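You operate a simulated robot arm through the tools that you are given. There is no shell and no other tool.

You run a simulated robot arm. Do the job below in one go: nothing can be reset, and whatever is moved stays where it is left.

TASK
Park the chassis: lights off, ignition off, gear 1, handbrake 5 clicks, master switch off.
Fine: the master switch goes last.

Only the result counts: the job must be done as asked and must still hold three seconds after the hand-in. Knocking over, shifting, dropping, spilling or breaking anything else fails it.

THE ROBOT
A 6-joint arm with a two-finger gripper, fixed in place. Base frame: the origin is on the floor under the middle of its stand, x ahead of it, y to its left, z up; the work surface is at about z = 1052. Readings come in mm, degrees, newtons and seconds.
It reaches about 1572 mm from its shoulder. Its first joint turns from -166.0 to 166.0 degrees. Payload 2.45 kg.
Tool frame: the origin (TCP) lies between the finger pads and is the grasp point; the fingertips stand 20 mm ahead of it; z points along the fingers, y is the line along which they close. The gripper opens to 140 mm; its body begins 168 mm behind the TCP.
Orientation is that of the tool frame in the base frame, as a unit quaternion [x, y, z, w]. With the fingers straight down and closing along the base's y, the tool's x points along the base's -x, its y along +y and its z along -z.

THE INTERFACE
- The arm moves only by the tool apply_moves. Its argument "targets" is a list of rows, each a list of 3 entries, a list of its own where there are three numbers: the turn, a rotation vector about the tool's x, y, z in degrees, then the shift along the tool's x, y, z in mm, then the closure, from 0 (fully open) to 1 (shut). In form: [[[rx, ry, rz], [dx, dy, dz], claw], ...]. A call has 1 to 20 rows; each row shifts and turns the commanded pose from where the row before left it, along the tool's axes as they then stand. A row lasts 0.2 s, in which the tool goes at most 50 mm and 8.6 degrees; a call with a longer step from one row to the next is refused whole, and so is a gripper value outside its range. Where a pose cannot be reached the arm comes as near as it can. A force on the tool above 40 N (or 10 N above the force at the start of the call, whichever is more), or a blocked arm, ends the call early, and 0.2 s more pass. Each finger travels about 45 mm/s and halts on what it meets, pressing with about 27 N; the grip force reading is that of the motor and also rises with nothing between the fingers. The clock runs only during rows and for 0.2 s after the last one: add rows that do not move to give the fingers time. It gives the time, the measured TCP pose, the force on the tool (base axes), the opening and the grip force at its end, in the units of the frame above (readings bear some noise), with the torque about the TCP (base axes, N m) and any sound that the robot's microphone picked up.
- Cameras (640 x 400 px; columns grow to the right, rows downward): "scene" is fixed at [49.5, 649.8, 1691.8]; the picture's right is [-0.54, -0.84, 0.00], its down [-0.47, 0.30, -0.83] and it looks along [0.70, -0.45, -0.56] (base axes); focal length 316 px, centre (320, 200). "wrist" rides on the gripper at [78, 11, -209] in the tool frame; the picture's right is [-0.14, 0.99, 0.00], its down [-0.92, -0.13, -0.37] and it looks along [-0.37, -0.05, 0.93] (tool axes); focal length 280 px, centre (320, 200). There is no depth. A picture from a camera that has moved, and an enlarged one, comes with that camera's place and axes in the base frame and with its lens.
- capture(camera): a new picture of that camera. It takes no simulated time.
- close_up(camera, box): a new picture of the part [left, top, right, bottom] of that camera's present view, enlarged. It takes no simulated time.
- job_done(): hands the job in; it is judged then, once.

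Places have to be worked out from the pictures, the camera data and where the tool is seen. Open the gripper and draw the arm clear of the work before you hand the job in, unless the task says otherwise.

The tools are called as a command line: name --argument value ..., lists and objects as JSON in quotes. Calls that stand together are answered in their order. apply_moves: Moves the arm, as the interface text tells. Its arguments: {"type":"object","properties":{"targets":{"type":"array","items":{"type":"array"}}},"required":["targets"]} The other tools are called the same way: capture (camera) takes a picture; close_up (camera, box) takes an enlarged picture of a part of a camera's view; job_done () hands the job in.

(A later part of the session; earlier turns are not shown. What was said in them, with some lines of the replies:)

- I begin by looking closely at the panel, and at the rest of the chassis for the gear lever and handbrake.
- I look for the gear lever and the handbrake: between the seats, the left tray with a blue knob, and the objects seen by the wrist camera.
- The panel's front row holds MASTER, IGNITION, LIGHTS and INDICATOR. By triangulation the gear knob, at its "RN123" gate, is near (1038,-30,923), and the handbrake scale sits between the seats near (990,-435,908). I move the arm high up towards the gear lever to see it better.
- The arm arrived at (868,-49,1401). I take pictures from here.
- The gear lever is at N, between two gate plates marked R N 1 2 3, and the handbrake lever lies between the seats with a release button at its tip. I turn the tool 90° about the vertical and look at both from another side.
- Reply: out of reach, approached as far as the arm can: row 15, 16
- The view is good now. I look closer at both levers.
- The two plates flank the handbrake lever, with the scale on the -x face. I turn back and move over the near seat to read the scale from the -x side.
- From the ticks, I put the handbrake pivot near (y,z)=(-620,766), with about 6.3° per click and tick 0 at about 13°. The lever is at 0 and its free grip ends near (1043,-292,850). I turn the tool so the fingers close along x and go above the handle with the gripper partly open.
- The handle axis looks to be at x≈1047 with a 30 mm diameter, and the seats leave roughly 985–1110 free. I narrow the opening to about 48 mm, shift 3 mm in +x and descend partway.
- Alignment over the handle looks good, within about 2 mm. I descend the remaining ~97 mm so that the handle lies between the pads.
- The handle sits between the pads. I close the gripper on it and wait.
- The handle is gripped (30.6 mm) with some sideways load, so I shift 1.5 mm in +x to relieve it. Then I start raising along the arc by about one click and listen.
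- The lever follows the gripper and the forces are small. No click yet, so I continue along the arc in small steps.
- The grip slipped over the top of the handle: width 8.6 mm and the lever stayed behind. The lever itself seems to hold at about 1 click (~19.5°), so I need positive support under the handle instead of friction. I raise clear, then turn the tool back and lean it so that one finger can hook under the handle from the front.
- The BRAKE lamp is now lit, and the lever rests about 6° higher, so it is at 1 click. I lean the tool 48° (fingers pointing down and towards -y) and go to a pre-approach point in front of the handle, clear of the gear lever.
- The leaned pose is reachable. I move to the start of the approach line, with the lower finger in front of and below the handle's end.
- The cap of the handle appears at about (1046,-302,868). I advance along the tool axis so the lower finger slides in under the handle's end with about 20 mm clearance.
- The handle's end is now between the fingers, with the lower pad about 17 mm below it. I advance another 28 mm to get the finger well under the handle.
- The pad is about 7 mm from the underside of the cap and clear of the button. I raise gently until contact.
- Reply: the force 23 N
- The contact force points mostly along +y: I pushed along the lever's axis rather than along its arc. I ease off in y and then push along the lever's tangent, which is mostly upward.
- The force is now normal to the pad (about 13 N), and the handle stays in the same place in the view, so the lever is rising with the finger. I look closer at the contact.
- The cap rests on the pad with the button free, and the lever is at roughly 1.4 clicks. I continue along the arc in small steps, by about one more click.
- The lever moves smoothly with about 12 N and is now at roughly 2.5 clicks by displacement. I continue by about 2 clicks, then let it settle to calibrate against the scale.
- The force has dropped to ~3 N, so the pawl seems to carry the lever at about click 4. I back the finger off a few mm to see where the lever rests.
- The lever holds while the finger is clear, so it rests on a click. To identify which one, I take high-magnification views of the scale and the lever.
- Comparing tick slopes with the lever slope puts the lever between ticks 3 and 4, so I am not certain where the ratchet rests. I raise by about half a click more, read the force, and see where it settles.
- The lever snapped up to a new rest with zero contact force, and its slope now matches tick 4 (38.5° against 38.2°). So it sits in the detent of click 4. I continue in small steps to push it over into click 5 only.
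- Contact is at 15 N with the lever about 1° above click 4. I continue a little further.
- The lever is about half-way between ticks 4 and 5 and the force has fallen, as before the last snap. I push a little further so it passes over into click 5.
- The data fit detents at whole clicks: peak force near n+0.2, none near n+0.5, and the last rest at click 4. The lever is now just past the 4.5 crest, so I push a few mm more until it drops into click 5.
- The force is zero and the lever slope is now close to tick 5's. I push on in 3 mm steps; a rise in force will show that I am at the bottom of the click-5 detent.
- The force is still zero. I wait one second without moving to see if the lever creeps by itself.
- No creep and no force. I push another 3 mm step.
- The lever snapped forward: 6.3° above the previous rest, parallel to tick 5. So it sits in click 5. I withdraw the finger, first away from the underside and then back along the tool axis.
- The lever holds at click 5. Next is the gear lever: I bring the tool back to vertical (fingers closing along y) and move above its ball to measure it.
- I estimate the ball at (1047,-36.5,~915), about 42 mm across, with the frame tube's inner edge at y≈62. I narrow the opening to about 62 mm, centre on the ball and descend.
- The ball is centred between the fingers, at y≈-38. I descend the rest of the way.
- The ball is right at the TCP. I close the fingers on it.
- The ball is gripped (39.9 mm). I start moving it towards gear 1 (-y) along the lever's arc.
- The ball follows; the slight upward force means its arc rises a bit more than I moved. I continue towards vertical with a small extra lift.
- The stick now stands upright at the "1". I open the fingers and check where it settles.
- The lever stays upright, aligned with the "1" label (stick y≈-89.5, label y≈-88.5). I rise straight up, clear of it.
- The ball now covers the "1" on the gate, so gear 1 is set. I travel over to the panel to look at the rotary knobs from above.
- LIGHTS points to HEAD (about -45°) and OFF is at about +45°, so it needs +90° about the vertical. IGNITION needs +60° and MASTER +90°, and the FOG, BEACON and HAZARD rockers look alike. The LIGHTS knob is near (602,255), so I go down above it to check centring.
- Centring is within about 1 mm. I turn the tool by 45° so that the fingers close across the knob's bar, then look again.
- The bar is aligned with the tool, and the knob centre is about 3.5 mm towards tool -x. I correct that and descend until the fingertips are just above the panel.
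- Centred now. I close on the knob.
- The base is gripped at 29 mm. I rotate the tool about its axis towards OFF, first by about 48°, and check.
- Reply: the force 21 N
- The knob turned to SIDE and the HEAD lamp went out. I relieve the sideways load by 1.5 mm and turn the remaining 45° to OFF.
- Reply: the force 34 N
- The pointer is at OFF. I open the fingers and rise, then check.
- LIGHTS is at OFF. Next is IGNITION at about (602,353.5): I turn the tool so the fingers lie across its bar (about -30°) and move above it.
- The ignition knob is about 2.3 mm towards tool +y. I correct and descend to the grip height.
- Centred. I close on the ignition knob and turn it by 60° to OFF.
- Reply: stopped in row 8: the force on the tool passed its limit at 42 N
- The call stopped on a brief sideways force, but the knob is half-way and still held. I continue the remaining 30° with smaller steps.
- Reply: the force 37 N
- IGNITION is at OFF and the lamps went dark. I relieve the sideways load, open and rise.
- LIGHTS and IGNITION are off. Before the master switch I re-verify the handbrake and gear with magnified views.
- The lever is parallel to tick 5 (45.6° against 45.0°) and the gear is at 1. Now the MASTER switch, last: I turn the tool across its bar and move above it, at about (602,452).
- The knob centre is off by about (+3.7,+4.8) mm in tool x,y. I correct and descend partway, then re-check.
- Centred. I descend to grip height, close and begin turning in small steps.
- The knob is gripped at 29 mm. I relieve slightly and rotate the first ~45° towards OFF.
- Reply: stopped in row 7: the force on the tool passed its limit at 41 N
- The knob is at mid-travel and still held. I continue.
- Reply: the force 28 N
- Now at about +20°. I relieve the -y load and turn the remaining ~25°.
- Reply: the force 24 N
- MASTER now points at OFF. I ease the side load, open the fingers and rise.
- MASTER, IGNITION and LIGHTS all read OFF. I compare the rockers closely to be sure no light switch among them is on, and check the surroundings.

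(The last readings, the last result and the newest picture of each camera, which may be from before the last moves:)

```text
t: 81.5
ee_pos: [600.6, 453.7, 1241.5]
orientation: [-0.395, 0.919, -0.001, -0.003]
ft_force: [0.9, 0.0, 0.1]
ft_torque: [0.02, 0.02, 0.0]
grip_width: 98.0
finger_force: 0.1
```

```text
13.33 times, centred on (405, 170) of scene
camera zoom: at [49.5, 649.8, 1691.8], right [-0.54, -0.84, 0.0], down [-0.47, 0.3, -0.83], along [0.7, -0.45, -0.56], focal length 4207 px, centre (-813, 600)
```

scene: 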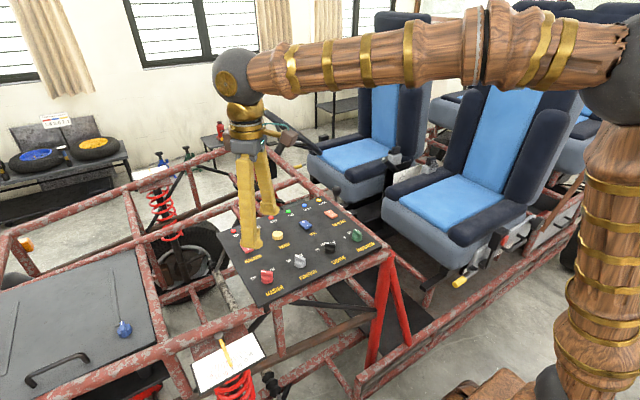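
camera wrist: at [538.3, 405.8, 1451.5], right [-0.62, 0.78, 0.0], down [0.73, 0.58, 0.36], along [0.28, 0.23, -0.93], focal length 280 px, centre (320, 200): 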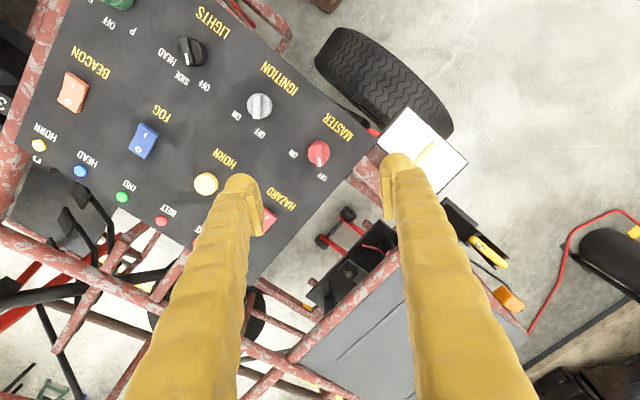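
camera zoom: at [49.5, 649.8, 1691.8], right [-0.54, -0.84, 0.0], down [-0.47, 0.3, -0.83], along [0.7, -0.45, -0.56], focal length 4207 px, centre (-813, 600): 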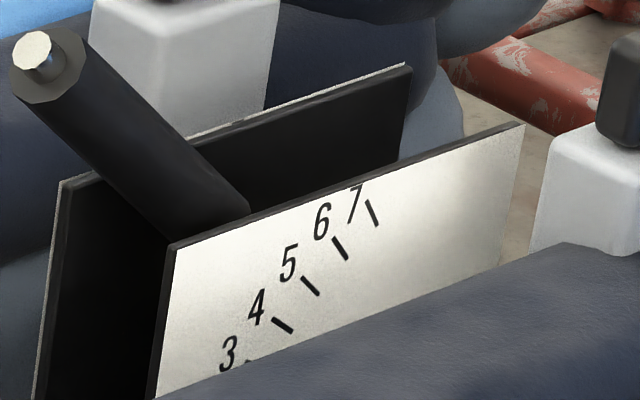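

All rockers are in the same off position, and the handbrake and gear are unchanged. I raise the arm clear and open the gripper fully.

apply_moves --targets '[[[0, 0, 0], [0, 0, -40], 0.2], [[0, 0, 0], [0, 0, -40], 0.1], [[0, 0, 0], [0, 0, -40], 0.0], [[0, 0, 0], [30, 0, -20], 0.0], [[0, 0, 0], [30, 0, 0], 0.0], [[0, 0, 0], [30, 0, 0], 0.0], [[0, 0, 0], [0, 0, 0], 0.0], [[0, 0, 0], [0, 0, 0], 0.0]]'

capture --camera "scene"

close_up --camera "scene" --box '[220, 180, 400, 310]'

close_up --camera "scene" --box '[310, 140, 430, 230]'

```text
t: 83.3
ee_pos: [541.0, 387.5, 1382.2]
orientation: [-0.395, 0.919, -0.001, -0.002]
ft_force: [0.0, 0.1, -0.4]
ft_torque: [0.0, -0.02, 0.0]
grip_width: 140.1
finger_force: 0.1
```

```text
taken
```

scene: 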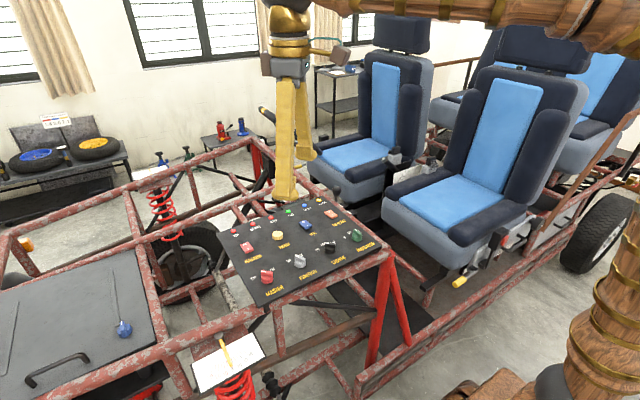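

```text
3.08 times, centred on (310, 245) of scene
camera zoom: at [49.5, 649.8, 1691.8], right [-0.54, -0.84, 0.0], down [-0.47, 0.3, -0.83], along [0.7, -0.45, -0.56], focal length 971 px, centre (351, 62)
```

zoom: 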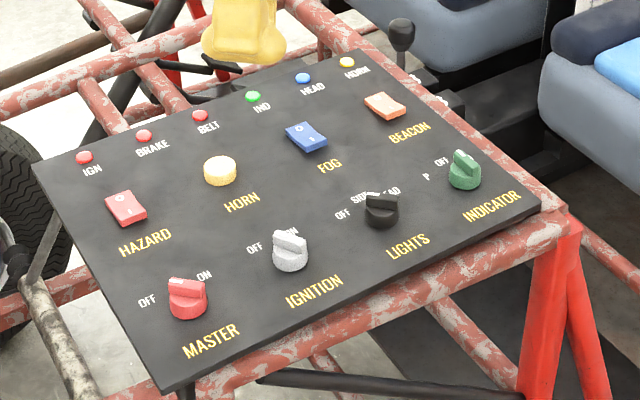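

```text
4.44 times, centred on (370, 185) of scene
camera zoom: at [49.5, 649.8, 1691.8], right [-0.54, -0.84, 0.0], down [-0.47, 0.3, -0.83], along [0.7, -0.45, -0.56], focal length 1402 px, centre (98, 267)
```

zoom: 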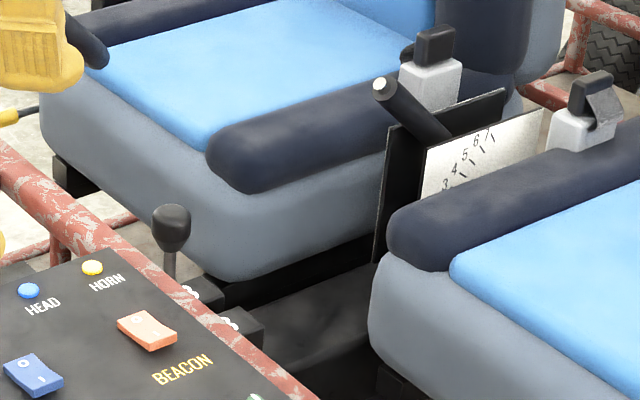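

The pictures show lights, ignition and master off, gear 1, and the handbrake resting at click 5. The gripper is open and the arm is clear, so I hand the job in.

job_done

```text
The job is handed in.
```

I've handed the job in. The last pictures before hand-in showed the chassis parked as you asked:

- **Lights:** off. The HEAD lamp went out as I turned the knob.
- **Ignition:** off. The lamps that were still lit went dark.
- **Gear:** 1. The lever stands upright at the "1" on its gate and stayed there after I let go.
- **Handbrake:** 5 clicks. No click sounds were picked up, so I counted from where the lever settled. It now lies along tick 5 on the scale and held when I took the finger away.
- **Master switch:** off, turned last.

My first grip on the handbrake slipped off after about one click. I raised it the rest of the way with a finger under the handle, without pressing the release button.

The FOG, BEACON and HAZARD switches, the horn and the indicator were not touched. The gripper is open and the arm is clear of the panel.
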